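You operate a simulated robot arm through the tools that you are given. There is no shell and no other tool.

You are at the controls of a simulated robot arm. One attempt, no reset.

TASK
Wipe the small plate clean, oil its middle with the pad and put its cover on.
Fine: take the oil from the tin; cloth and pad go back where they lay. Set down upright: orange pad. A coat counts when it lies all over at full strength: go over it till it gets no stronger. What is to be rubbed or washed off counts as gone when no trace of it is left.

The check looks at the end state, three seconds after you hand in, the way a careful person would. Anything else that was tipped, shoved, dropped, spilled or broken makes it a failure. Lids that push on must go on centred and level and be pressed home; caps that screw on are set level and turned clockwise until they are tight. Flat cloth is picked up by pressing the open fingertips on it (5 to 10 N) and closing them slowly along it; thin cloth reads only 2 to 8 mm in the jaws.

THE ROBOT
A 7-joint arm with a two-finger parallel gripper, fixed in place. Base frame: the origin is on the floor under the middle of its stand, x ahead of it, y to its left, z up; the work surface is at about z = 900. Readings come in mm, rad, newtons and seconds.
With the tool pointing down near the work surface it reaches from about 240 to 680 mm from the base axis. Its first joint turns from -1.152 to 1.152 rad. Payload 2.4 kg.
Tool frame: the origin (TCP) lies between the finger pads and is the grasp point; the fingertips stand 30 mm ahead of it; z points along the fingers, y is the line along which they close. The gripper opens to 94 mm. The fingers are 28 mm wide and 10 mm thick; the gripper's body (50 by 96 mm) begins 55 mm behind the TCP.
Orientation is told as [roll, pitch, yaw] about the base's x, y, z axes, in that order, counted from this pose: with the fingers straight down and closing along the base's y, the tool's x points along the base's -x, its y along +y and its z along -z.

THE INTERFACE
- The arm moves only by the tool arm_command. Its argument "series" is a list of rows, each a list of 7 numbers: the shift along the tool's x, y, z in mm, then the turn, a rotation vector about the tool's x, y, z in rad, then the gripper command, from -1 (shut) to 1 (fully open), values between in proportion. In form: [[tx, ty, tz, wx, wy, wz, grip], ...]. A call has 1 to 20 rows; each row is the pose to reach, as a shift and turn from the pose commanded when the call began, along the tool's axes at that moment. Rows are played at 5 a second. More than 50 mm and 0.15 rad between two rows, or a gripper value outside its range, and nothing of the call is played. Where a pose cannot be reached the arm comes as near as it can. A force on the tool above 70 N (or 10 N above the force at the start of the call, whichever is more), or a blocked arm, ends the call early, and 0.2 s more pass. The fingers move at their own pace (about 153 mm/s each) and stop on an object; they squeeze with about 24 N. The grip force told is the motor's: it shows also when the fingers shut on nothing. Time passes only in rows, and 0.2 s behind the last, so rows that repeat a pose let the fingers close. It gives the time, the measured TCP pose, the force on the tool (base axes), the opening and the grip force at its end, in the units of the frame above (readings bear some noise), with the torque about the TCP (base axes, N m) and any sound that the robot's microphone picked up.
- Cameras (640 x 400 px; columns grow to the right, rows downward): "scene" is fixed at [28.2, 462.7, 1460.3]; the picture's right is [-0.85, -0.53, 0.00], its down [-0.22, 0.35, -0.91] and it looks along [0.48, -0.77, -0.41] (base axes); focal length 352 px, centre (320, 200). "wrist" rides on the gripper at [76, 14, -102] in the tool frame; the picture's right is [-0.18, 0.98, 0.00], its down [-0.75, -0.14, -0.64] and it looks along [-0.63, -0.12, 0.77] (tool axes); focal length 243 px, centre (320, 200).
- capture(camera): a new picture of that camera. No time passes.
- locate(camera, pixels): for up to 12 pixels [column, row] of the newest picture of that camera ("zoom" is the newest enlarged one), the place [x, y, z] in the base frame of the surface seen there, good to about 3 mm. No time passes.
- zoom(camera, box): a new picture of the part [left, top, right, bottom] of that camera's present view, enlarged. No time passes.
- sign_off(): hands the job in; it is judged then, once.

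Unless the task says otherwise, let go and move clear before handing in.

The tools are called after "Call:" as name(argument=value, ...) on one line, values as JSON. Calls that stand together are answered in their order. arm_command: Moves the arm, as the interface text tells. Its arguments: {"type":"object","properties":{"series":{"type":"array"}},"required":["series"]} The other tools are called the same way: capture (camera) takes a picture; locate (camera, pixels) gives the place of the surface under pixels of a picture; zoom (camera, box) takes an enlarged picture of a part of a camera's view; sign_off () hands the job in.

At the start:

```text
time: 0.0
ee_pos: [334.4, -71.1, 1205.2]
tool_rot: [-0.001, -0.001, 0.0]
force: [0.2, 0.5, 0.1]
ft_torque: [0.02, 0.02, 0.02]
grip_width: 94.0
grip_force: 0.0
```

scene: 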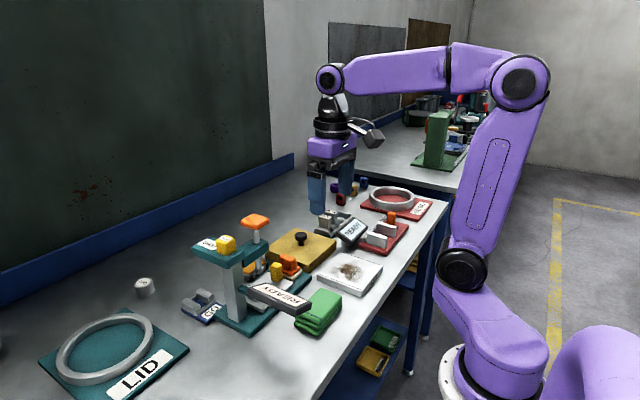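
wrist: 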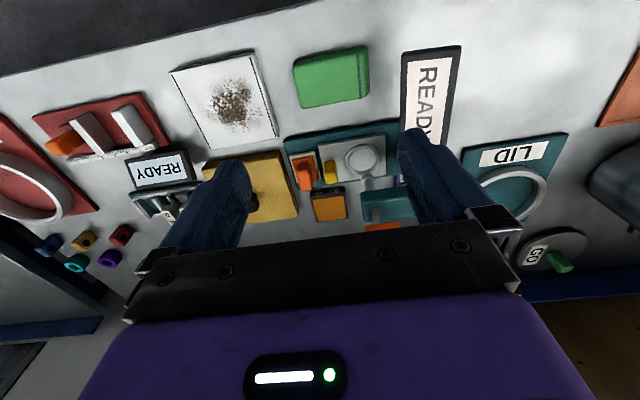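

The scene shows a dirty white plate near (348,272), a green cloth at (318,312), an orange tin-like box with a knob at (300,240), and a teal stand with coloured parts. I'll take closer pictures to identify everything.

Call:
zoom(camera="scene", box=[180, 190, 400, 350])

Call:
zoom(camera="scene", box=[300, 160, 460, 280])

Call:
zoom(camera="wrist", box=[120, 30, 480, 270])

Call:
zoom(camera="scene", box=[20, 230, 240, 400])

```text
2.50 times, centred on (290, 270) of scene
```

zoom: 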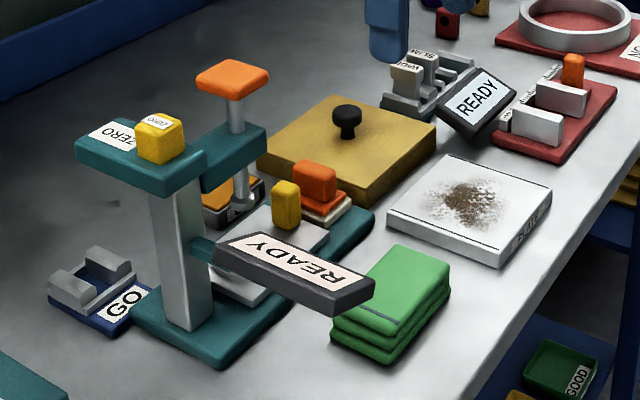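

```text
3.33 times, centred on (380, 220) of scene
```

zoom: 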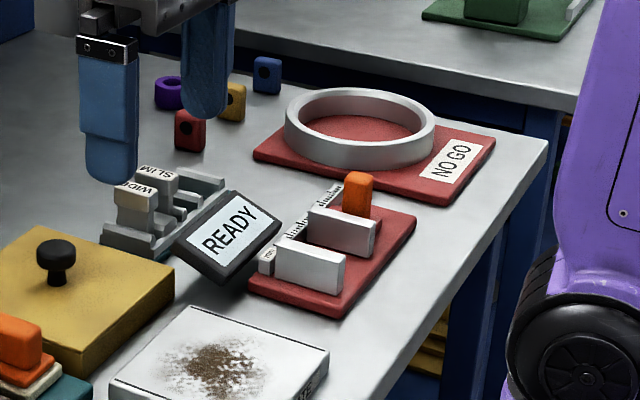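

```text
1.67 times, centred on (300, 150) of wrist
```

zoom: 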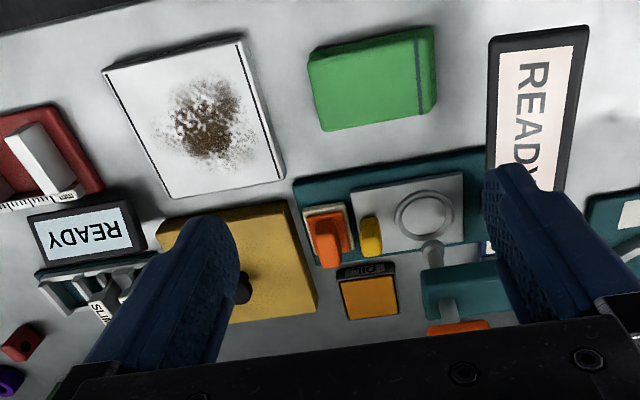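

```text
2.35 times, centred on (130, 315) of scene
```

zoom: 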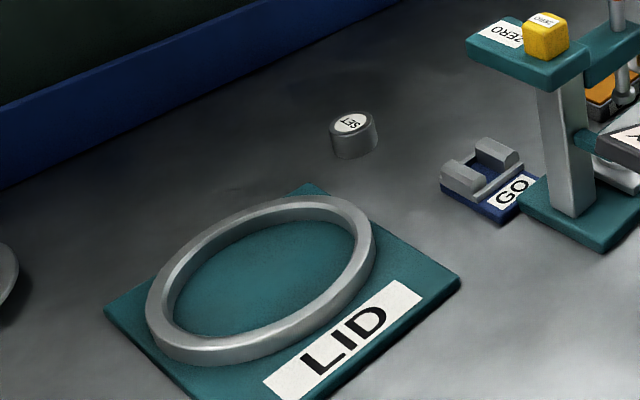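

The white plate with a brown stain is at wrist (232,100). The amber item at wrist (329,205) may be the oil tin and the orange block with a cream base at (303,172) may be the pad. I'll zoom in further to confirm before moving.

Call:
zoom(camera="wrist", box=[270, 130, 430, 240])

Call:
zoom(camera="wrist", box=[150, 40, 310, 150])

Call:
zoom(camera="scene", box=[230, 220, 340, 310])

Call:
zoom(camera="scene", box=[290, 240, 400, 340])

Call:
zoom(camera="wrist", box=[440, 80, 640, 290])

Call:
zoom(camera="wrist", box=[0, 80, 220, 290])

```text
3.64 times, centred on (350, 185) of wrist
```

zoom: 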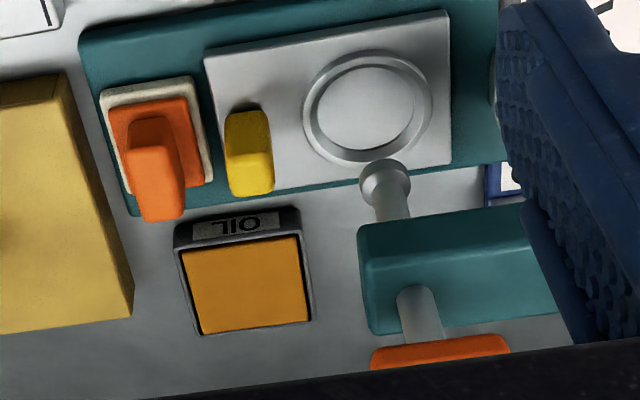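

```text
3.64 times, centred on (230, 95) of wrist
```

zoom: 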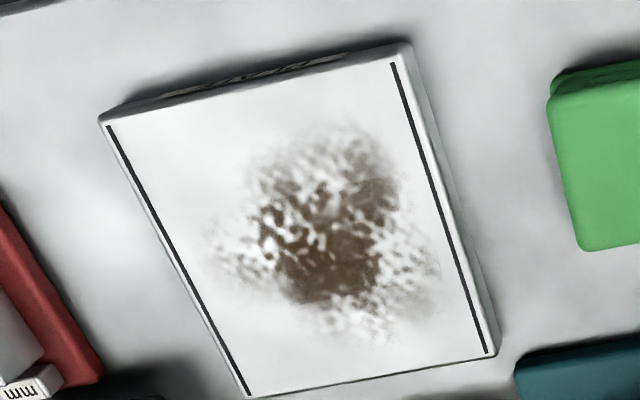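

```text
4.44 times, centred on (285, 265) of scene
```

zoom: 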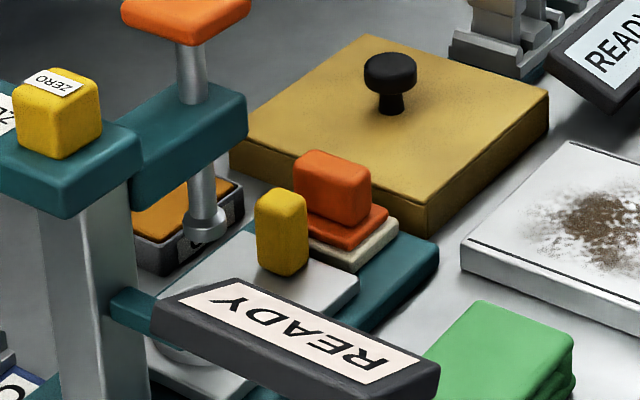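

```text
4.00 times, centred on (345, 290) of scene
```

zoom: 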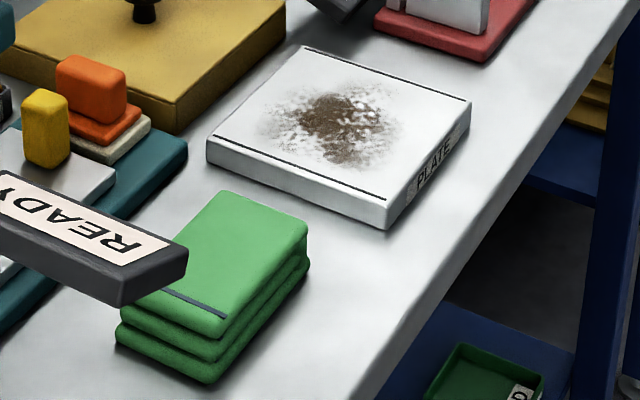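

```text
1.90 times, centred on (540, 185) of wrist
```

zoom: 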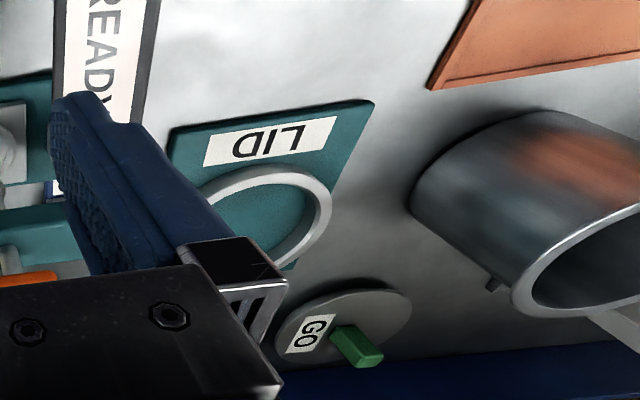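

```text
1.90 times, centred on (110, 185) of wrist
```

zoom: 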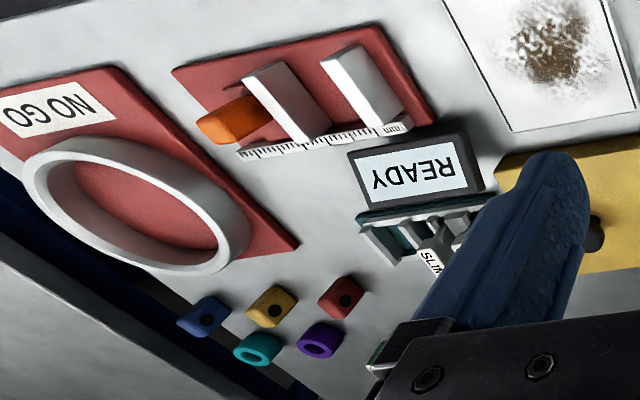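

The plate has "PLATE" on its near edge and two dark border lines. The tin is labelled OIL, the pad has a cream base and orange handle, the cloth is a folded green stack, and the cover is the ochre box with a black knob. I'll measure their places.

Call:
capture(camera="scene")

Call:
locate(camera="scene", pixels=[[366, 253], [316, 275], [341, 295], [382, 266], [350, 272], [317, 291], [345, 298], [310, 318], [335, 304], [296, 312]])

Call:
locate(camera="wrist", pixels=[[171, 72], [258, 52], [211, 148], [276, 134], [234, 100], [294, 60], [365, 47], [300, 106], [368, 95], [330, 75], [245, 203], [295, 215]])

Call:
zoom(camera="wrist", box=[270, 130, 430, 240])

Call:
locate(camera="zoom", pixels=[[102, 95], [192, 78], [210, 178], [135, 200], [150, 140], [155, 185], [248, 285], [188, 250], [298, 240], [200, 332], [308, 318], [250, 150]])

```text
taken
```

scene: 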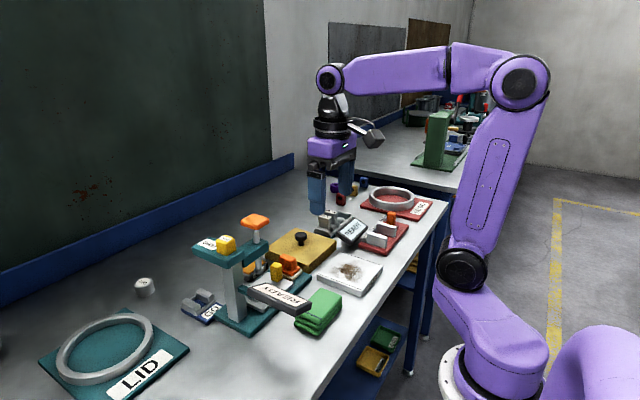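

```text
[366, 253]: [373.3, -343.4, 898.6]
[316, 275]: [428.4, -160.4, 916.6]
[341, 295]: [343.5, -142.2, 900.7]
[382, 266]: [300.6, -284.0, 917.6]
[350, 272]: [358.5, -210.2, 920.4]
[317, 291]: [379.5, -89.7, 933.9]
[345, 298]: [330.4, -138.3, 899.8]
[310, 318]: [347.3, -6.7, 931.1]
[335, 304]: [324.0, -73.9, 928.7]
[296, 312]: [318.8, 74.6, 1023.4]
```

```text
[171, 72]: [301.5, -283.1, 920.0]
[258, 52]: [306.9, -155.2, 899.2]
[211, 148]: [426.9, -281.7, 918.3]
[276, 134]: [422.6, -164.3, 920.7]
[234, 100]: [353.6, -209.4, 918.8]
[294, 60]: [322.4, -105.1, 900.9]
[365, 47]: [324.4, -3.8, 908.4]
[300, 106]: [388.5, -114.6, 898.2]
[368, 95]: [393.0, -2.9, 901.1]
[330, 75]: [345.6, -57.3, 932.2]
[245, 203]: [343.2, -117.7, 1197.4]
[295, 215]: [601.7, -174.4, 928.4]
```

```text
3.64 times, centred on (350, 185) of wrist
```

zoom: 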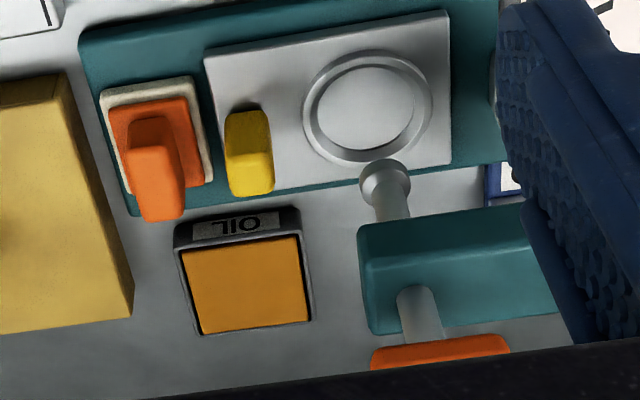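

```text
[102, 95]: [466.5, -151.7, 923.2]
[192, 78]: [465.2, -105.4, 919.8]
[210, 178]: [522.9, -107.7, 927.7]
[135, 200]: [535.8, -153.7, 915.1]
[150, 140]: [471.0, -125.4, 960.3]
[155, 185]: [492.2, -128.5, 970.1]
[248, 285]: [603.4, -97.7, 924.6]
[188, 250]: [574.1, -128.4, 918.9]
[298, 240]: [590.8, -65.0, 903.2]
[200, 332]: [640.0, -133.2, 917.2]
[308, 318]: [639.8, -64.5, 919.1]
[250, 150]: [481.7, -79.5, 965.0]
```

The plate spans about x 300–428, y −283…−158 with its top at z≈919; the cloth is about x 318–392, y −108…−5 with its top at 931; the tin is around (607,−98). I'll measure the press, the cover, and the pad from the scene view to plan clearances.

Call:
zoom(camera="scene", box=[180, 190, 400, 350])

Call:
locate(camera="zoom", pixels=[[232, 75], [195, 85], [270, 85], [232, 145], [265, 130], [160, 125], [90, 140], [205, 155], [372, 285], [215, 250], [245, 210], [240, 175]])

Call:
locate(camera="zoom", pixels=[[347, 110], [347, 130], [335, 97], [435, 125], [360, 195], [260, 155], [355, 205], [290, 130], [315, 170], [330, 195], [350, 205], [316, 222]])

Call:
locate(camera="zoom", pixels=[[285, 190], [285, 215], [300, 175], [320, 165], [372, 215], [130, 310], [220, 365], [265, 200], [200, 200], [230, 215], [420, 30], [400, 55]])

```text
2.50 times, centred on (290, 270) of scene
```

zoom: 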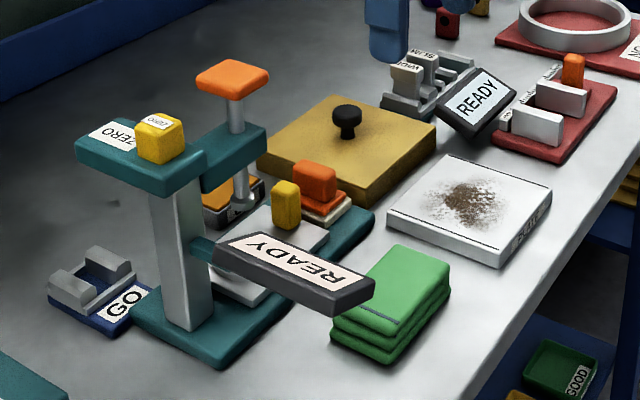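

```text
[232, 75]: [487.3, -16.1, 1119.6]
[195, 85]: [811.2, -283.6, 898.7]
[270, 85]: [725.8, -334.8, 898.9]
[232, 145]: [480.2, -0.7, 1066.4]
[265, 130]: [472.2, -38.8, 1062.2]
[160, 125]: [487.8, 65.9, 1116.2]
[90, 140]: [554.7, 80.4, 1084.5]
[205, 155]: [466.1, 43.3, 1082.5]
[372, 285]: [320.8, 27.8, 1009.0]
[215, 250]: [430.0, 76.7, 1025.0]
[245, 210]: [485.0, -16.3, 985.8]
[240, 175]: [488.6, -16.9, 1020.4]
```

```text
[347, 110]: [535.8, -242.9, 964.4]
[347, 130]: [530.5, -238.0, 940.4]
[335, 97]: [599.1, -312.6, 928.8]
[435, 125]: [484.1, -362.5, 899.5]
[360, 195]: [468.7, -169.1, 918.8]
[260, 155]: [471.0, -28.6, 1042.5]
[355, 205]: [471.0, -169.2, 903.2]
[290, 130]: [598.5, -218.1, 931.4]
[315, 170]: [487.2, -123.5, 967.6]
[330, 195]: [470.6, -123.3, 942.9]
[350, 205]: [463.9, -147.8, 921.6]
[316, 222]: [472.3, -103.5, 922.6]
```

```text
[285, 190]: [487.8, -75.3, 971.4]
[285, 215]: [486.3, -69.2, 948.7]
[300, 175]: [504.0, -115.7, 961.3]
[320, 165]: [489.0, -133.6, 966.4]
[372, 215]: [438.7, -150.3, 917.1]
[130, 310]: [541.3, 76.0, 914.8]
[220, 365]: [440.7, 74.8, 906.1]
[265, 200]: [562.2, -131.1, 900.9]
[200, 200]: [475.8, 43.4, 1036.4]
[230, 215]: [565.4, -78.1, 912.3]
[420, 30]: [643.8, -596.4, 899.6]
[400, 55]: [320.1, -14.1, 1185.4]
```

The press column is near (487,50) with a head overhanging to y≈−40, the pad handle's top is around (488,−128,967), and the cover is roughly x 469–600, y −312…−168 with its knob at (533,−240,964). I'll zoom in on the cloth for precise edges.

Call:
zoom(camera="wrist", box=[280, 30, 390, 120])

Call:
locate(camera="zoom", pixels=[[70, 150], [350, 80], [340, 80], [120, 310], [500, 260], [510, 130], [480, 90], [90, 200], [300, 200], [480, 200], [300, 280], [300, 120]])

Call:
zoom(camera="scene", box=[285, 275, 355, 345])

Call:
locate(camera="zoom", pixels=[[300, 170], [470, 200], [240, 330], [420, 320], [400, 420], [250, 420], [350, 250], [330, 160], [510, 180], [200, 370], [330, 400], [370, 450]])

```text
4.44 times, centred on (335, 75) of wrist
```

zoom: 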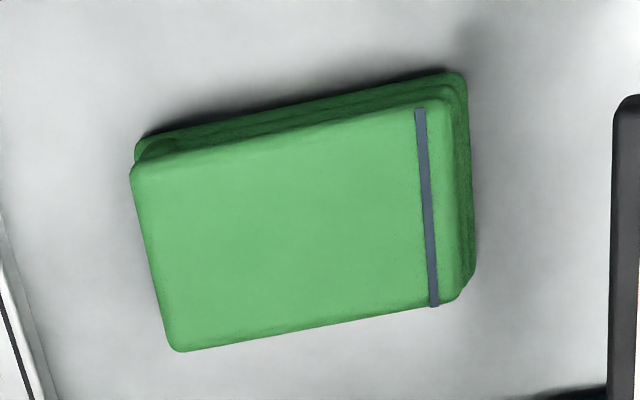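

```text
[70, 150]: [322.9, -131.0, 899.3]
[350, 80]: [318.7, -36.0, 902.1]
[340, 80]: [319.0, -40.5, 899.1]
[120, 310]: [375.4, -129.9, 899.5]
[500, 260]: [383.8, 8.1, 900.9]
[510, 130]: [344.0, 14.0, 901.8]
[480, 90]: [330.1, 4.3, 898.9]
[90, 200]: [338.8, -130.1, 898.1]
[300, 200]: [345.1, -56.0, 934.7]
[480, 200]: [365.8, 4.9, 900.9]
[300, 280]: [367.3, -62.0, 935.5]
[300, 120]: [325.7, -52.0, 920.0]
```

```text
5.71 times, centred on (320, 310) of scene
```

zoom: 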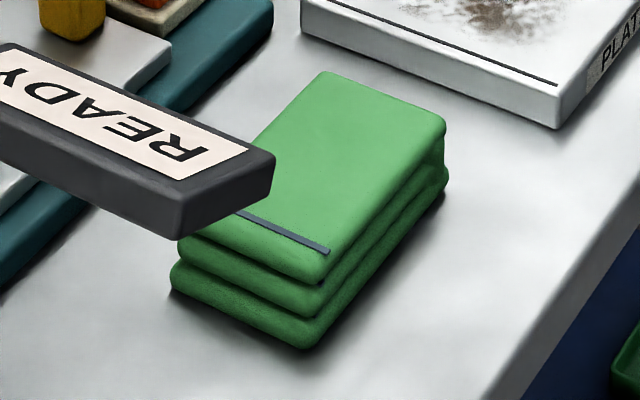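

```text
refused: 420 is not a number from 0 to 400
```

The cloth's top corners show at zoom pixels about (135,175), (445,103), (180,347), (458,297). I'll locate points just inside those and the scene view's base edges.

Call:
locate(camera="zoom", pixels=[[325, 75], [440, 120], [325, 240], [315, 278], [300, 340], [175, 280], [445, 180], [370, 180], [310, 300], [180, 250]])

Call:
capture(camera="wrist")

Call:
locate(camera="wrist", pixels=[[295, 70], [363, 54], [305, 106], [367, 97], [327, 60], [330, 102], [365, 75], [299, 85]])

```text
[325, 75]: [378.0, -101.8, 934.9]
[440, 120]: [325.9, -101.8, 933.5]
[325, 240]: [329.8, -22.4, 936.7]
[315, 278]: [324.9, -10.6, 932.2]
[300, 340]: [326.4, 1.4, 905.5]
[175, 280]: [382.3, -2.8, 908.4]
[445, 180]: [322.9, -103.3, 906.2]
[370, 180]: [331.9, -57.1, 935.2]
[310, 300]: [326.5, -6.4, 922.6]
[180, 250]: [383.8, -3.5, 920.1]
```

```text
taken
```

wrist: 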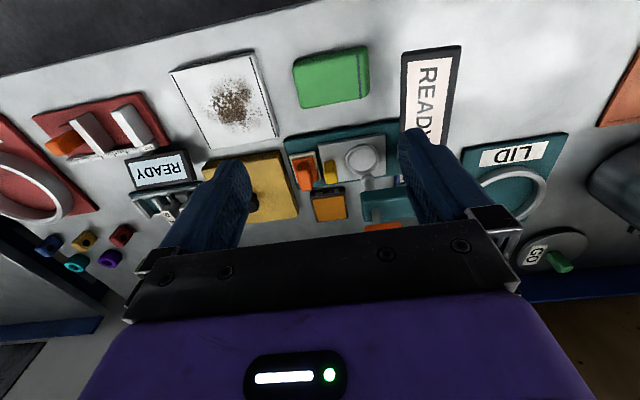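

```text
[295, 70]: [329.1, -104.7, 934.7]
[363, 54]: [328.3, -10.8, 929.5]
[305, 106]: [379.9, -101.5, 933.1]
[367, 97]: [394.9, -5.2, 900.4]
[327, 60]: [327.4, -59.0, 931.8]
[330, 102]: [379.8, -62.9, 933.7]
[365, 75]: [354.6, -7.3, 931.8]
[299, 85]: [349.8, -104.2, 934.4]
```

The cloth spans x 324–384, y −104…−4, top z≈935, so it can be gripped across x. I'll turn the tool 90° (camera to −y side, away from the READY sign) and come above the cloth.

Call:
arm_command(series=[[-1.63, 1.43, 12.1, 0, 0, -0.1309, 1], [-3.27, 2.85, 24.2, 0, 0, -0.2618, 1], [-4.9, 4.28, 36.3, 0, 0, -0.3927, 1], [-6.53, 5.7, 48.4, 0, 0, -0.5236, 1], [-8.17, 7.13, 60.5, 0, 0, -0.6545, 1], [-9.8, 8.55, 72.6, 0, 0, -0.7854, 1], [-11.43, 9.98, 84.7, 0, 0, -0.9163, 1], [-13.07, 11.4, 96.8, 0, 0, -1.0472, 1], [-14.7, 12.83, 108.9, 0, 0, -1.1781, 1], [-16.33, 14.25, 121, 0, 0, -1.309, 1], [-17.97, 15.68, 133.1, 0, 0, -1.4399, 1], [-19.6, 17.1, 145.2, 0, 0, -1.5708, 1]])

Call:
capture(camera="wrist")

Call:
capture(camera="scene")

```text
time: 2.6
ee_pos: [354.9, -54.2, 1061.6]
tool_rot: [0.0, 0.0, 1.573]
force: [-0.5, 1.3, -0.1]
ft_torque: [0.02, 0.02, -0.01]
grip_width: 94.1
grip_force: 0.1
```

```text
taken
```

wrist: 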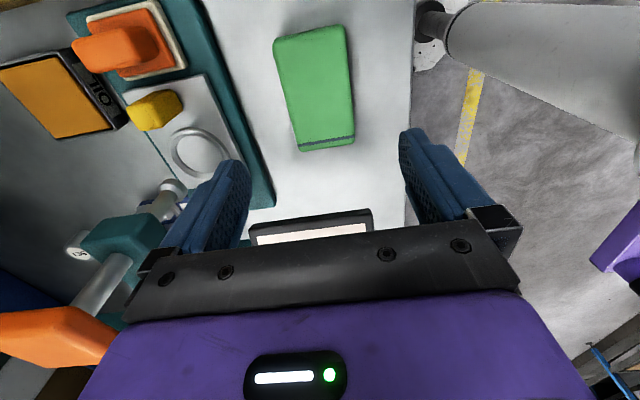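

```text
taken
```

scene: 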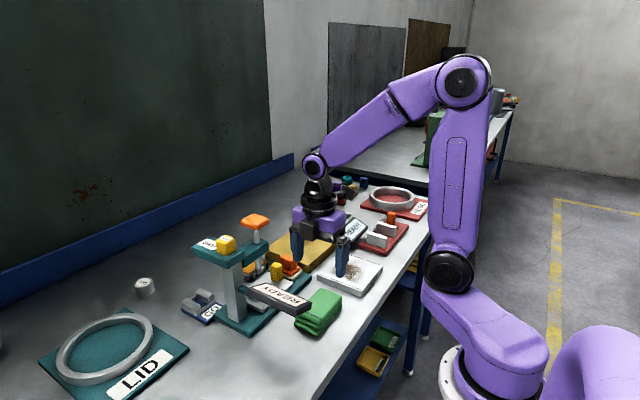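

I'm above the cloth, which shows at wrist (317,90) between the finger lines. I'll measure its edges from here before descending.

Call:
zoom(camera="wrist", box=[250, 10, 380, 170])

Call:
locate(camera="wrist", pixels=[[277, 40], [343, 28], [300, 145], [351, 140], [287, 90], [347, 80], [317, 90], [345, 100], [352, 110], [275, 60]])

```text
2.50 times, centred on (315, 90) of wrist
```

zoom: 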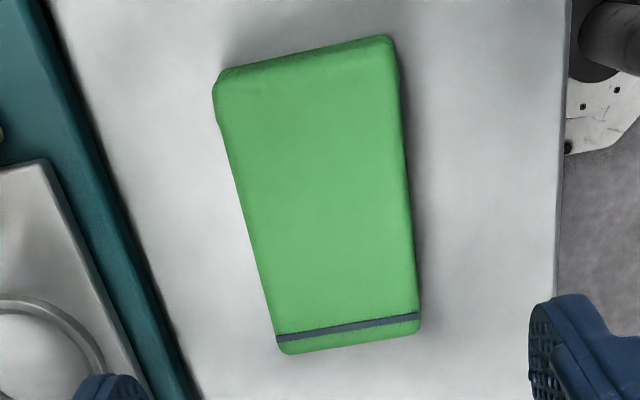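

```text
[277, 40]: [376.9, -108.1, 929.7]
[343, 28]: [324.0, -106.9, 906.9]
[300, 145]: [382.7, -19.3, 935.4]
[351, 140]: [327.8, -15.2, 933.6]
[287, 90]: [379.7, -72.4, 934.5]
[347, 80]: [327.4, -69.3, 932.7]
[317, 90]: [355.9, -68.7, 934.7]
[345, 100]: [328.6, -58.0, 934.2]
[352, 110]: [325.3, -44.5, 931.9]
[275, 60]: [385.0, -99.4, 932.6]
```

The cloth is centred at about (354.5,−56) and lined up with the tool. I'll descend with open fingers to TCP z≈937 and close.

Call:
arm_command(series=[[1, 0, 25, 0, 0, 0, 1], [2, 0, 50, 0, 0, 0, 1], [2, 0, 75, 0, 0, 0, 1], [2, 0, 95, 0, 0, 0, 1], [2, 0, 110, 0, 0, 0, 1], [2, 0, 123, 0, 0, 0, 1], [2, 0, 123, 0, 0, 0, 1]])

Call:
capture(camera="scene")

Call:
capture(camera="wrist")

```text
time: 4.2
ee_pos: [354.9, -55.4, 937.4]
tool_rot: [0.001, -0.001, 1.57]
force: [0.1, -0.3, -0.3]
ft_torque: [0.01, -0.01, 0.02]
grip_width: 94.3
grip_force: 0.1
```

```text
taken
```

scene: 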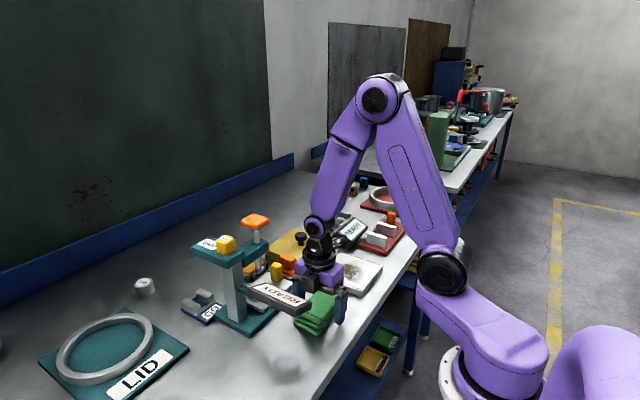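

```text
taken
```

wrist: 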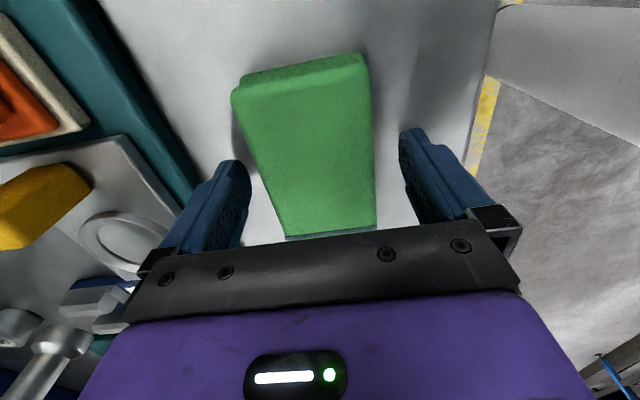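

The fingers straddle the cloth cleanly. I'll close gradually onto it.

Call:
arm_command(series=[[0, 0, 0, 0, 0, 0, 0.6], [0, 0, 0, 0, 0, 0, 0.35], [0, 0, 0, 0, 0, 0, 0.25], [0, 0, 0, 0, 0, 0, 0.1], [0, 0, 0, 0, 0, 0, -0.1], [0, 0, 0, 0, 0, 0, -0.5], [0, 0, 0, 0, 0, 0, -1], [0, 0, 0, 0, 0, 0, -1]])

Call:
capture(camera="wrist")

```text
time: 6.0
ee_pos: [353.9, -56.5, 938.1]
tool_rot: [0.001, 0.001, 1.571]
force: [-0.1, 0.6, 1.4]
ft_torque: [0.02, -0.02, 0.0]
grip_width: 68.4
grip_force: 23.9
```

```text
taken
```

wrist: 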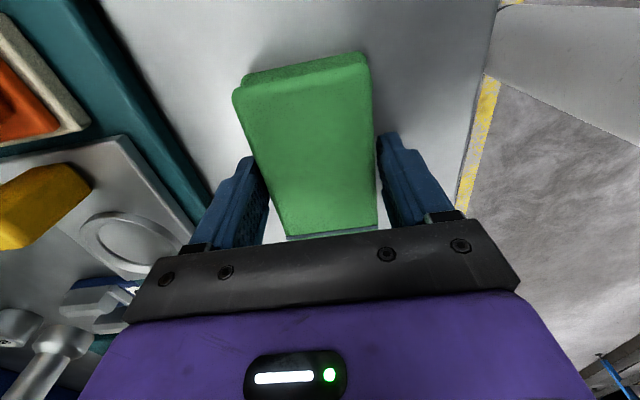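

The jaws hold at 68.4 mm with 23.9 N. I'll lift 60 mm and check that the cloth comes along.

Call:
arm_command(series=[[0, 0, -10, 0, 0, 0, -1], [0, 0, -25, 0, 0, 0, -1], [0, 0, -40, 0, 0, 0, -1], [0, 0, -60, 0, 0, 0, -1], [0, 0, -60, 0, 0, 0, -1]])

Call:
capture(camera="scene")

Call:
zoom(camera="scene", box=[240, 220, 400, 340])

Call:
capture(camera="wrist")

```text
time: 7.2
ee_pos: [355.0, -56.6, 998.0]
tool_rot: [-0.001, -0.002, 1.57]
force: [0.3, 0.7, 0.4]
ft_torque: [0.0, -0.01, -0.02]
grip_width: 0.1
grip_force: 23.7
```

```text
taken
```

scene: 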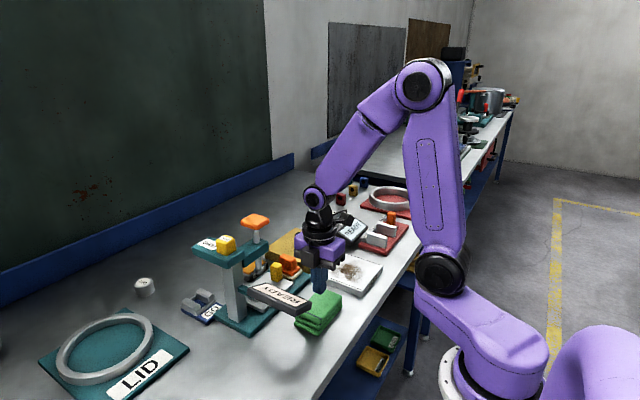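

```text
3.33 times, centred on (320, 280) of scene
```

zoom: 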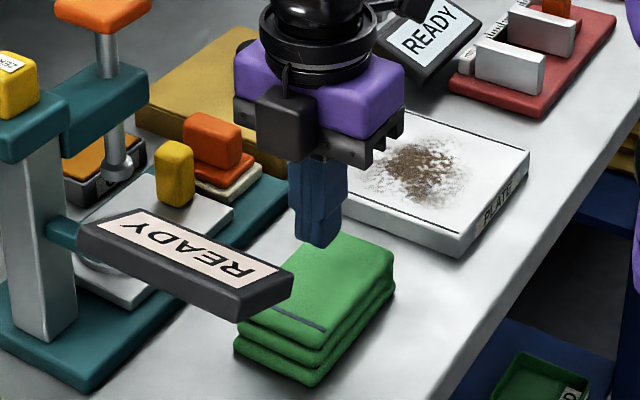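

```text
taken
```

wrist: 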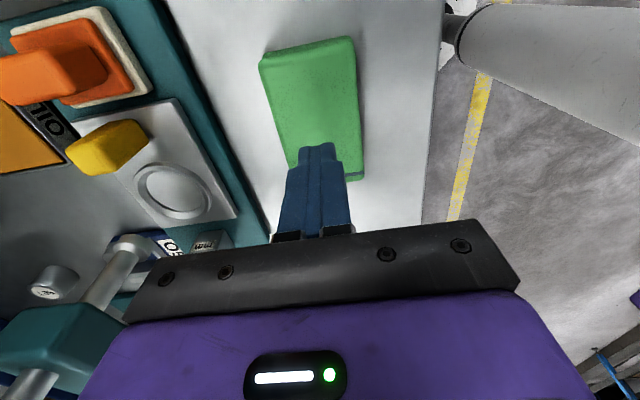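

The jaws read 0.1 mm: the cloth slid out and stays on the bench at scene (318,312). I'll check whether it moved, then use the described pinch: press open fingertips on top and close slowly.

Call:
locate(camera="wrist", pixels=[[263, 58], [353, 40], [350, 60], [270, 90], [357, 100], [278, 130], [359, 150], [310, 80], [355, 178], [262, 72]])

Call:
zoom(camera="scene", box=[285, 275, 355, 345])

Call:
locate(camera="zoom", pixels=[[325, 85], [440, 120], [325, 240], [315, 278], [300, 340], [175, 280], [445, 180], [370, 180], [310, 300], [180, 250]])

```text
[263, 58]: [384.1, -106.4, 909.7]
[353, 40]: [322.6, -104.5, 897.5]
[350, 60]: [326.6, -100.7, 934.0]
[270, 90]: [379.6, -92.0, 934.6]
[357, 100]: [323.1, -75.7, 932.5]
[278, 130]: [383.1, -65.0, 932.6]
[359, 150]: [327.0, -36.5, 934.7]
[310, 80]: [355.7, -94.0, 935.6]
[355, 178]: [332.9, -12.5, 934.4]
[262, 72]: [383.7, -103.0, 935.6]
```

```text
5.71 times, centred on (320, 310) of scene
```

zoom: 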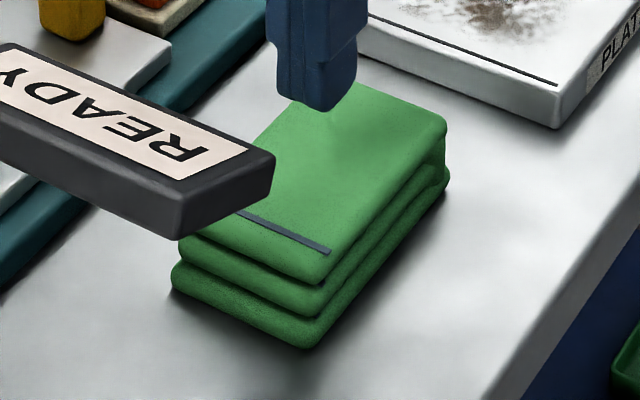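

```text
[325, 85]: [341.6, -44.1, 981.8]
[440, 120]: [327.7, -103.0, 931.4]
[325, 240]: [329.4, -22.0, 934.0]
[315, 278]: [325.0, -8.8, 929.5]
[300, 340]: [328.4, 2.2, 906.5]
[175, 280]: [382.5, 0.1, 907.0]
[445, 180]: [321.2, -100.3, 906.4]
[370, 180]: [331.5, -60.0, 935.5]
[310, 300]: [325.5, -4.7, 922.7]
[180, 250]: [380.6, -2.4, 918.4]
```

The cloth has not moved (its lower layers are just a bit wider than the top). I'll open to 30 mm, lower the tips to just above the top at z≈935 and feel for contact.

Call:
arm_command(series=[[0, 0, 0, 0, 0, 0, -0.36], [0, 0, 10, 0, 0, 0, -0.36], [0, 0, 20, 0, 0, 0, -0.36], [0, 0, 28, 0, 0, 0, -0.36], [0, 0, 31, 0, 0, 0, -0.36], [0, 0, 31, 0, 0, 0, -0.36]])

Call:
capture(camera="wrist")

```text
time: 8.6
ee_pos: [354.0, -55.9, 966.3]
tool_rot: [0.001, -0.001, 1.572]
force: [0.5, -0.1, -0.5]
ft_torque: [0.01, -0.03, -0.01]
grip_width: 30.2
grip_force: 0.1
```

```text
taken
```

wrist: 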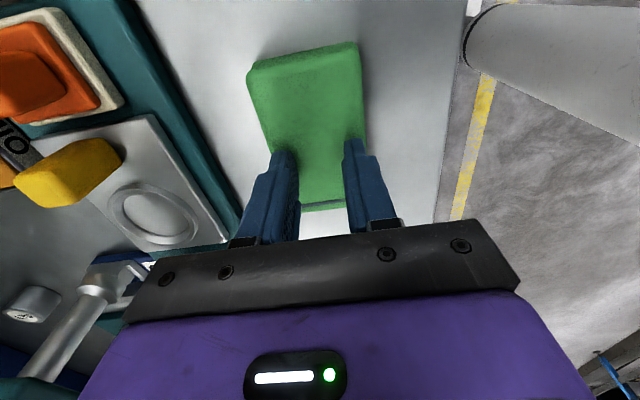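

Both tips are over the cloth top and there is no contact yet (force −0.5 N). I'll step down 1 mm at a time.

Call:
arm_command(series=[[0, 0, 1, 0, 0, 0, -0.36], [0, 0, 2, 0, 0, 0, -0.36], [0, 0, 3, 0, 0, 0, -0.36], [0, 0, 3, 0, 0, 0, -0.36]])

```text
time: 9.6
ee_pos: [354.1, -57.2, 964.1]
tool_rot: [-0.003, 0.0, 1.57]
force: [-7.7, 0.3, 49.6]
ft_torque: [0.03, 0.42, -0.01]
grip_width: 30.1
grip_force: 0.0
```

The cloth is stiff: 49.6 N after 3 mm. I'll back off in small steps to the 5–10 N range.

Call:
arm_command(series=[[0, 0, -0.7, 0, 0, 0, -0.36], [0, 0, -1.4, 0, 0, 0, -0.36], [0, 0, -1.4, 0, 0, 0, -0.36]])

```text
time: 10.4
ee_pos: [354.7, -56.8, 964.6]
tool_rot: [-0.002, 0.001, 1.571]
force: [3.2, -2.9, 12.9]
ft_torque: [-0.06, -0.07, -0.01]
grip_width: 30.2
grip_force: 0.0
```

Force is 12.9 N; a further 0.2 mm back gives about 8 N. Then I close slowly over about 3 s.

Call:
arm_command(series=[[0, 0, -0.2, 0, 0, 0, -0.36], [0, 0, -0.2, 0, 0, 0, -0.36]])

```text
time: 11.0
ee_pos: [354.6, -56.6, 965.2]
tool_rot: [0.001, 0.0, 1.571]
force: [2.1, 0.0, 3.4]
ft_torque: [0.04, -0.1, 0.03]
grip_width: 29.8
grip_force: 0.4
```

Call:
arm_command(series=[[0, 0, 0.15, 0, 0, 0, -0.36], [0, 0, 0.15, 0, 0, 0, -0.36], [0, 0, 0.15, 0, 0, 0, -0.36]])

```text
time: 11.8
ee_pos: [353.6, -55.1, 964.9]
tool_rot: [0.002, -0.002, 1.57]
force: [-1.1, 3.5, 5.4]
ft_torque: [0.06, 0.01, 0.01]
grip_width: 30.2
grip_force: 0.7
```

Force is about 5.4 N, within the wanted range. I'll now close slowly with a very slight extra press.

Call:
arm_command(series=[[0, 0, 0.1, 0, 0, 0, -0.4], [0, 0, 0.1, 0, 0, 0, -0.44], [0, 0, 0.1, 0, 0, 0, -0.48], [0, 0, 0.1, 0, 0, 0, -0.52], [0, 0, 0.1, 0, 0, 0, -0.56], [0, 0, 0.1, 0, 0, 0, -0.6], [0, 0, 0.1, 0, 0, 0, -0.64], [0, 0, 0.1, 0, 0, 0, -0.68], [0, 0, 0.1, 0, 0, 0, -0.72], [0, 0, 0.1, 0, 0, 0, -0.76], [0, 0, 0.1, 0, 0, 0, -0.8], [0, 0, 0.1, 0, 0, 0, -0.84], [0, 0, 0.1, 0, 0, 0, -0.88], [0, 0, 0.1, 0, 0, 0, -0.92], [0, 0, 0.1, 0, 0, 0, -0.96], [0, 0, 0.1, 0, 0, 0, -1], [0, 0, 0.1, 0, 0, 0, -1]])

Call:
capture(camera="wrist")

```text
time: 15.4
ee_pos: [354.4, -55.8, 965.1]
tool_rot: [0.001, -0.001, 1.571]
force: [1.5, 0.4, 2.0]
ft_torque: [0.0, 0.0, 0.03]
grip_width: 0.2
grip_force: 24.5
```

```text
taken
```

wrist: 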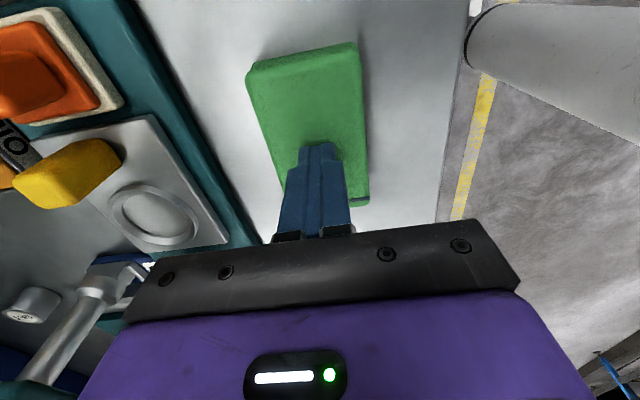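

Width 0.2 mm: the stack is too stiff to pinch from above, so it must be gripped at the sides, and the first grip was too high (the tips were above the bulge of the bottom layer at z≈906). I'll rise, open fully, and go lower to TCP z≈932.

Call:
arm_command(series=[[0, 0, -8, 0, 0, 0, -1], [0, 0, -15, 0, 0, 0, 0], [0, 0, -15, 0, 0, 0, 1], [0, 0, -15, 0, 0, 0, 1], [0, 0, 0, 0, 0, 0, 1], [0, 0, 15, 0, 0, 0, 1], [0, 0, 25, 0, 0, 0, 1], [0, 0, 30, 0, 0, 0, 1], [0, 0, 32.5, 0, 0, 0, 1], [0, 0, 32.5, 0, 0, 0, 1]])

Call:
capture(camera="wrist")

```text
time: 17.6
ee_pos: [353.6, -55.4, 931.7]
tool_rot: [0.001, 0.001, 1.571]
force: [-0.1, -0.1, 0.6]
ft_torque: [0.0, 0.01, 0.02]
grip_width: 93.8
grip_force: 0.0
```

```text
taken
```

wrist: 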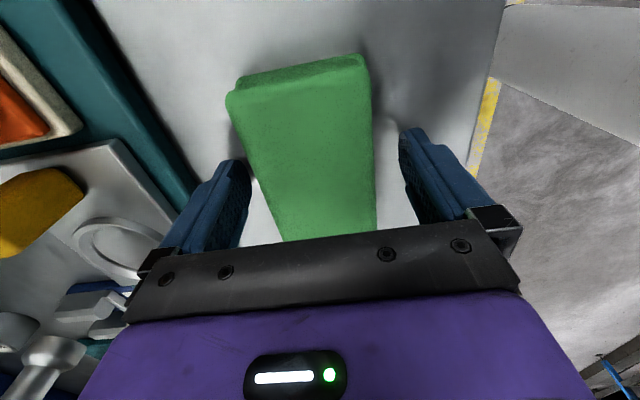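

Tips are at about z 902 with no contact force. I'll close in steps and hold.

Call:
arm_command(series=[[0, 0, 0, 0, 0, 0, 0.6], [0, 0, 0, 0, 0, 0, 0.45], [0, 0, 0, 0, 0, 0, 0.35], [0, 0, 0, 0, 0, 0, 0.2], [0, 0, 0, 0, 0, 0, 0], [0, 0, 0, 0, 0, 0, -0.5], [0, 0, 0, 0, 0, 0, -1], [0, 0, 0, 0, 0, 0, -1], [0, 0, 0, 0, 0, 0, -1]])

Call:
zoom(camera="wrist", box=[200, 40, 460, 250])

Call:
zoom(camera="scene", box=[260, 250, 380, 340])

```text
time: 19.6
ee_pos: [354.0, -55.2, 933.1]
tool_rot: [-0.001, 0.001, 1.571]
force: [-0.7, 0.4, 0.2]
ft_torque: [0.02, -0.03, -0.02]
grip_width: 68.6
grip_force: 24.5
```

```text
1.90 times, centred on (330, 145) of wrist
```

zoom: 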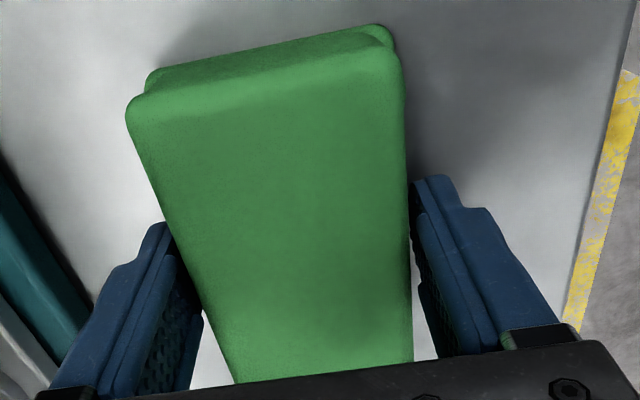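

```text
4.44 times, centred on (320, 295) of scene
```

zoom: 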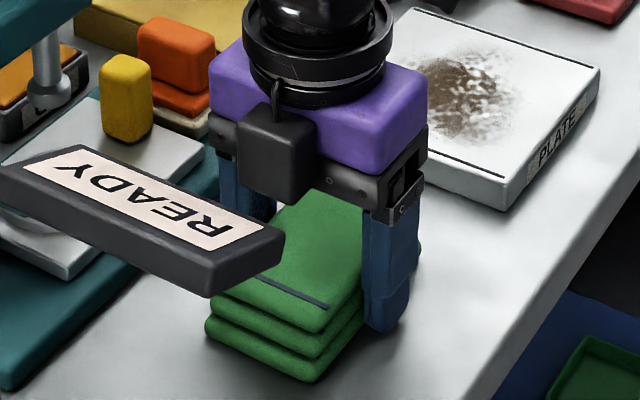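

It holds at 68.6 mm with the pads low on the stack. I'll lift slowly by small steps and check the width.

Call:
arm_command(series=[[0, 0, -1, 0, 0, 0, -1], [0, 0, -2, 0, 0, 0, -1], [0, 0, -4, 0, 0, 0, -1], [0, 0, -6, 0, 0, 0, -1], [0, 0, -8, 0, 0, 0, -1], [0, 0, -10, 0, 0, 0, -1]])

Call:
zoom(camera="scene", box=[260, 250, 380, 340])

```text
time: 21.0
ee_pos: [355.6, -55.7, 942.7]
tool_rot: [0.001, 0.0, 1.571]
force: [-0.3, 0.3, -0.8]
ft_torque: [-0.01, 0.04, -0.02]
grip_width: 68.6
grip_force: 24.2
```

```text
4.44 times, centred on (320, 295) of scene
```

zoom: 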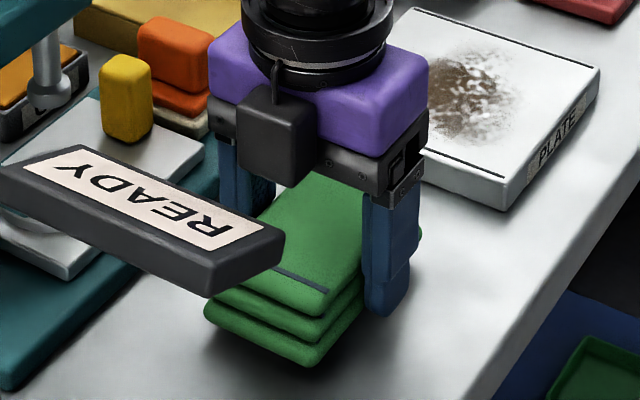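

The stack rises with the fingers (its lower corner went from (305,380) to (305,365) in the zoom) and the width stays 68.6 mm. I'll lift on slowly and look again.

Call:
arm_command(series=[[0, 0, -4, 0, 0, 0, -1], [0, 0, -10, 0, 0, 0, -1], [0, 0, -18, 0, 0, 0, -1], [0, 0, -26, 0, 0, 0, -1], [0, 0, -34, 0, 0, 0, -1], [0, 0, -42, 0, 0, 0, -1], [0, 0, -45, 0, 0, 0, -1]])

Call:
zoom(camera="scene", box=[240, 210, 400, 340])

Call:
capture(camera="wrist")

```text
time: 22.6
ee_pos: [354.7, -56.1, 986.4]
tool_rot: [0.001, 0.0, 1.569]
force: [-0.5, 0.4, -0.8]
ft_torque: [0.0, -0.01, 0.04]
grip_width: 68.8
grip_force: 24.1
```

```text
3.08 times, centred on (320, 275) of scene
```

zoom: 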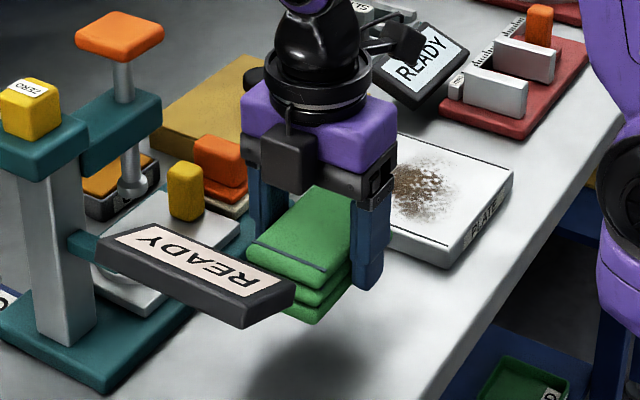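

```text
taken
```

wrist: 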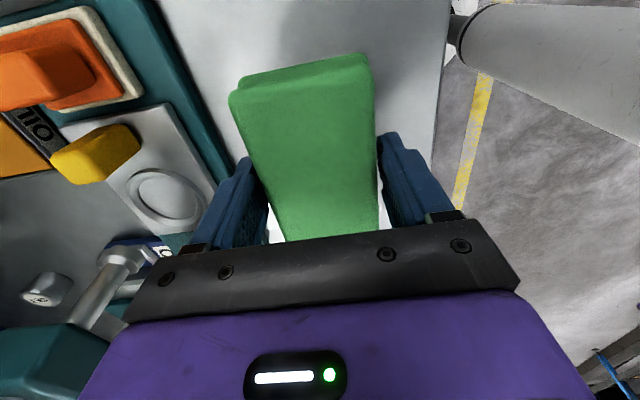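

The cloth is held with the bottom about 32 mm below TCP. Before wiping I'll measure the stain edges, the plate corners and lines, and nearby objects (READY sign at scene (352,230), red gauge at (385,240)).

Call:
capture(camera="scene")

Call:
locate(camera="scene", pixels=[[352, 232], [342, 238], [345, 222], [366, 222], [355, 245], [362, 243], [380, 248], [398, 242], [374, 255], [388, 215], [365, 238], [337, 215]])

Call:
zoom(camera="scene", box=[310, 240, 400, 310])

Call:
locate(camera="zoom", pixels=[[275, 95], [385, 120], [330, 60], [440, 160], [345, 175], [270, 190], [215, 145], [500, 180], [415, 300], [300, 90], [380, 90], [560, 120]])

```text
taken
```

scene: 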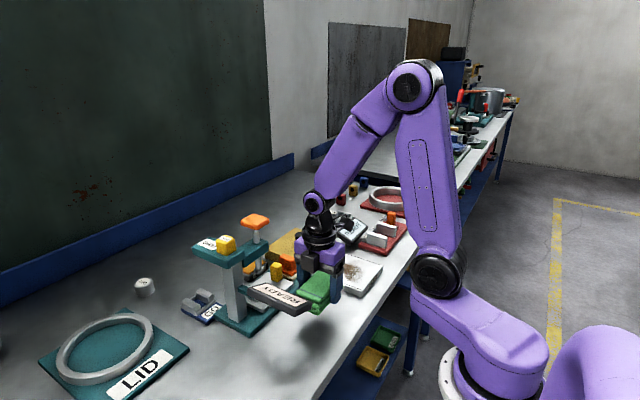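

```text
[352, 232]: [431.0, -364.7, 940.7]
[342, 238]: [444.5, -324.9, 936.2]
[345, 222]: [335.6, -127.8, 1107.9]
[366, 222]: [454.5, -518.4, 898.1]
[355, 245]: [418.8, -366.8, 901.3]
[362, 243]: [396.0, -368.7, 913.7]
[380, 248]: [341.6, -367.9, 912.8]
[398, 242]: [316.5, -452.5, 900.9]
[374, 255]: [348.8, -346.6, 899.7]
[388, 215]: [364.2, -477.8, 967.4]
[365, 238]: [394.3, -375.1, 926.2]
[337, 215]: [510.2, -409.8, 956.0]
```

```text
5.71 times, centred on (355, 275) of scene
```

zoom: 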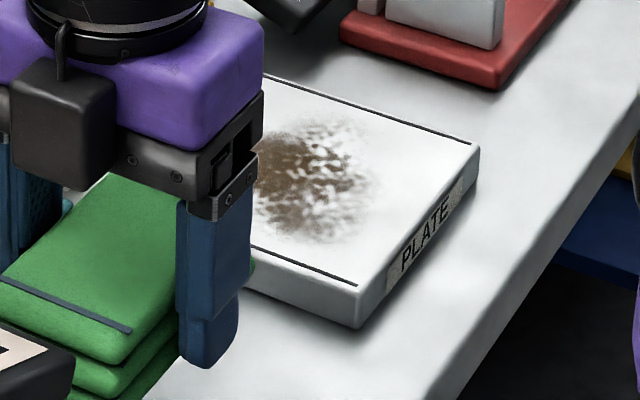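

```text
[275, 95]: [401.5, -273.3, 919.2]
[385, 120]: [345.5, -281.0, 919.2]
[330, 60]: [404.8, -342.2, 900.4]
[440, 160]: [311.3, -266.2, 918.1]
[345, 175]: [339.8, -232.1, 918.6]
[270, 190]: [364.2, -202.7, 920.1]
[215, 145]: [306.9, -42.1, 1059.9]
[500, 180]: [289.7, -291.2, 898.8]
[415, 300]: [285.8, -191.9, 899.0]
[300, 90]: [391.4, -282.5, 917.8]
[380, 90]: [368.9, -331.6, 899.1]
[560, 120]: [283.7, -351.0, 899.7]
```

The red gauge begins at y≈−368 and the READY sign's nearest corner at (444,−325), so the plate is free all round. I'll carry the cloth over the plate's middle (363,−220) at a safe height.

Call:
arm_command(series=[[10, 0, -2, 0, 0, 0, -1], [30, -1, -4, 0, 0, 0, -1], [50, -2, -4, 0, 0, 0, -1], [70, -3, -4, 0, 0, 0, -1], [90, -4, -4, 0, 0, 0, -1], [110, -5, -4, 0, 0, 0, -1], [130, -6, -4, 0, 0, 0, -1], [150, -7, -4, 0, 0, 0, -1], [164, -8, -4, 0, 0, 0, -1], [164, -8, -4, 0, 0, 0, -1]])

Call:
capture(camera="wrist")

Call:
capture(camera="scene")

```text
time: 24.8
ee_pos: [362.0, -219.9, 991.5]
tool_rot: [0.001, 0.0, 1.571]
force: [-0.1, -0.2, 0.9]
ft_torque: [-0.01, -0.01, -0.01]
grip_width: 68.7
grip_force: 24.1
```

```text
taken
```

wrist: 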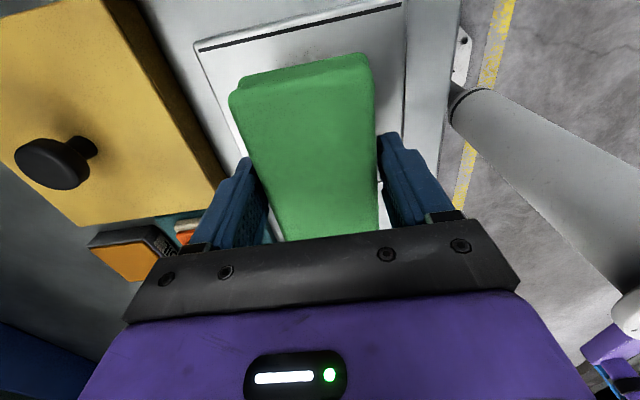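

```text
taken
```

scene: 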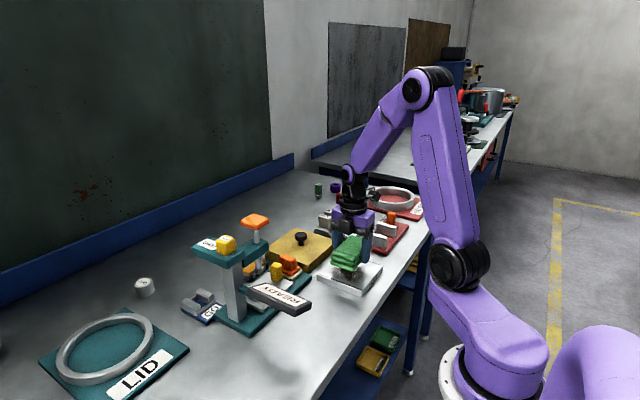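

The cloth is over the plate. I'll lower to just above contact (TCP ≈ 954) first.

Call:
arm_command(series=[[0, 0, 10, 0, 0, 0, -1], [0, 0, 20, 0, 0, 0, -1], [0, 0, 28, 0, 0, 0, -1], [0, 0, 34, 0, 0, 0, -1], [0, 0, 36, 0, 0, 0, -1], [0, 0, 37, 0, 0, 0, -1], [0, 0, 37, 0, 0, 0, -1]])

```text
time: 26.4
ee_pos: [363.2, -219.7, 954.2]
tool_rot: [0.0, 0.0, 1.569]
force: [0.8, 0.1, -0.3]
ft_torque: [0.07, 0.0, -0.01]
grip_width: 68.5
grip_force: 24.0
```

Call:
arm_command(series=[[0, 0, 0.7, 0, 0, 0, -1], [0, 0, 1.4, 0, 0, 0, -1], [0, 0, 1.4, 0, 0, 0, -1]])

```text
time: 27.2
ee_pos: [362.0, -219.8, 953.1]
tool_rot: [-0.001, 0.0, 1.571]
force: [-0.1, 0.0, -0.7]
ft_torque: [-0.02, 0.01, -0.01]
grip_width: 68.4
grip_force: 24.2
```

Call:
arm_command(series=[[0, 0, 0.5, 0, 0, 0, -1], [0, 0, 1.0, 0, 0, 0, -1], [0, 0, 1.0, 0, 0, 0, -1]])

```text
time: 28.0
ee_pos: [361.7, -221.5, 952.1]
tool_rot: [0.002, 0.0, 1.571]
force: [-0.8, -0.1, 5.3]
ft_torque: [0.03, 0.05, -0.01]
grip_width: 68.7
grip_force: 23.8
```

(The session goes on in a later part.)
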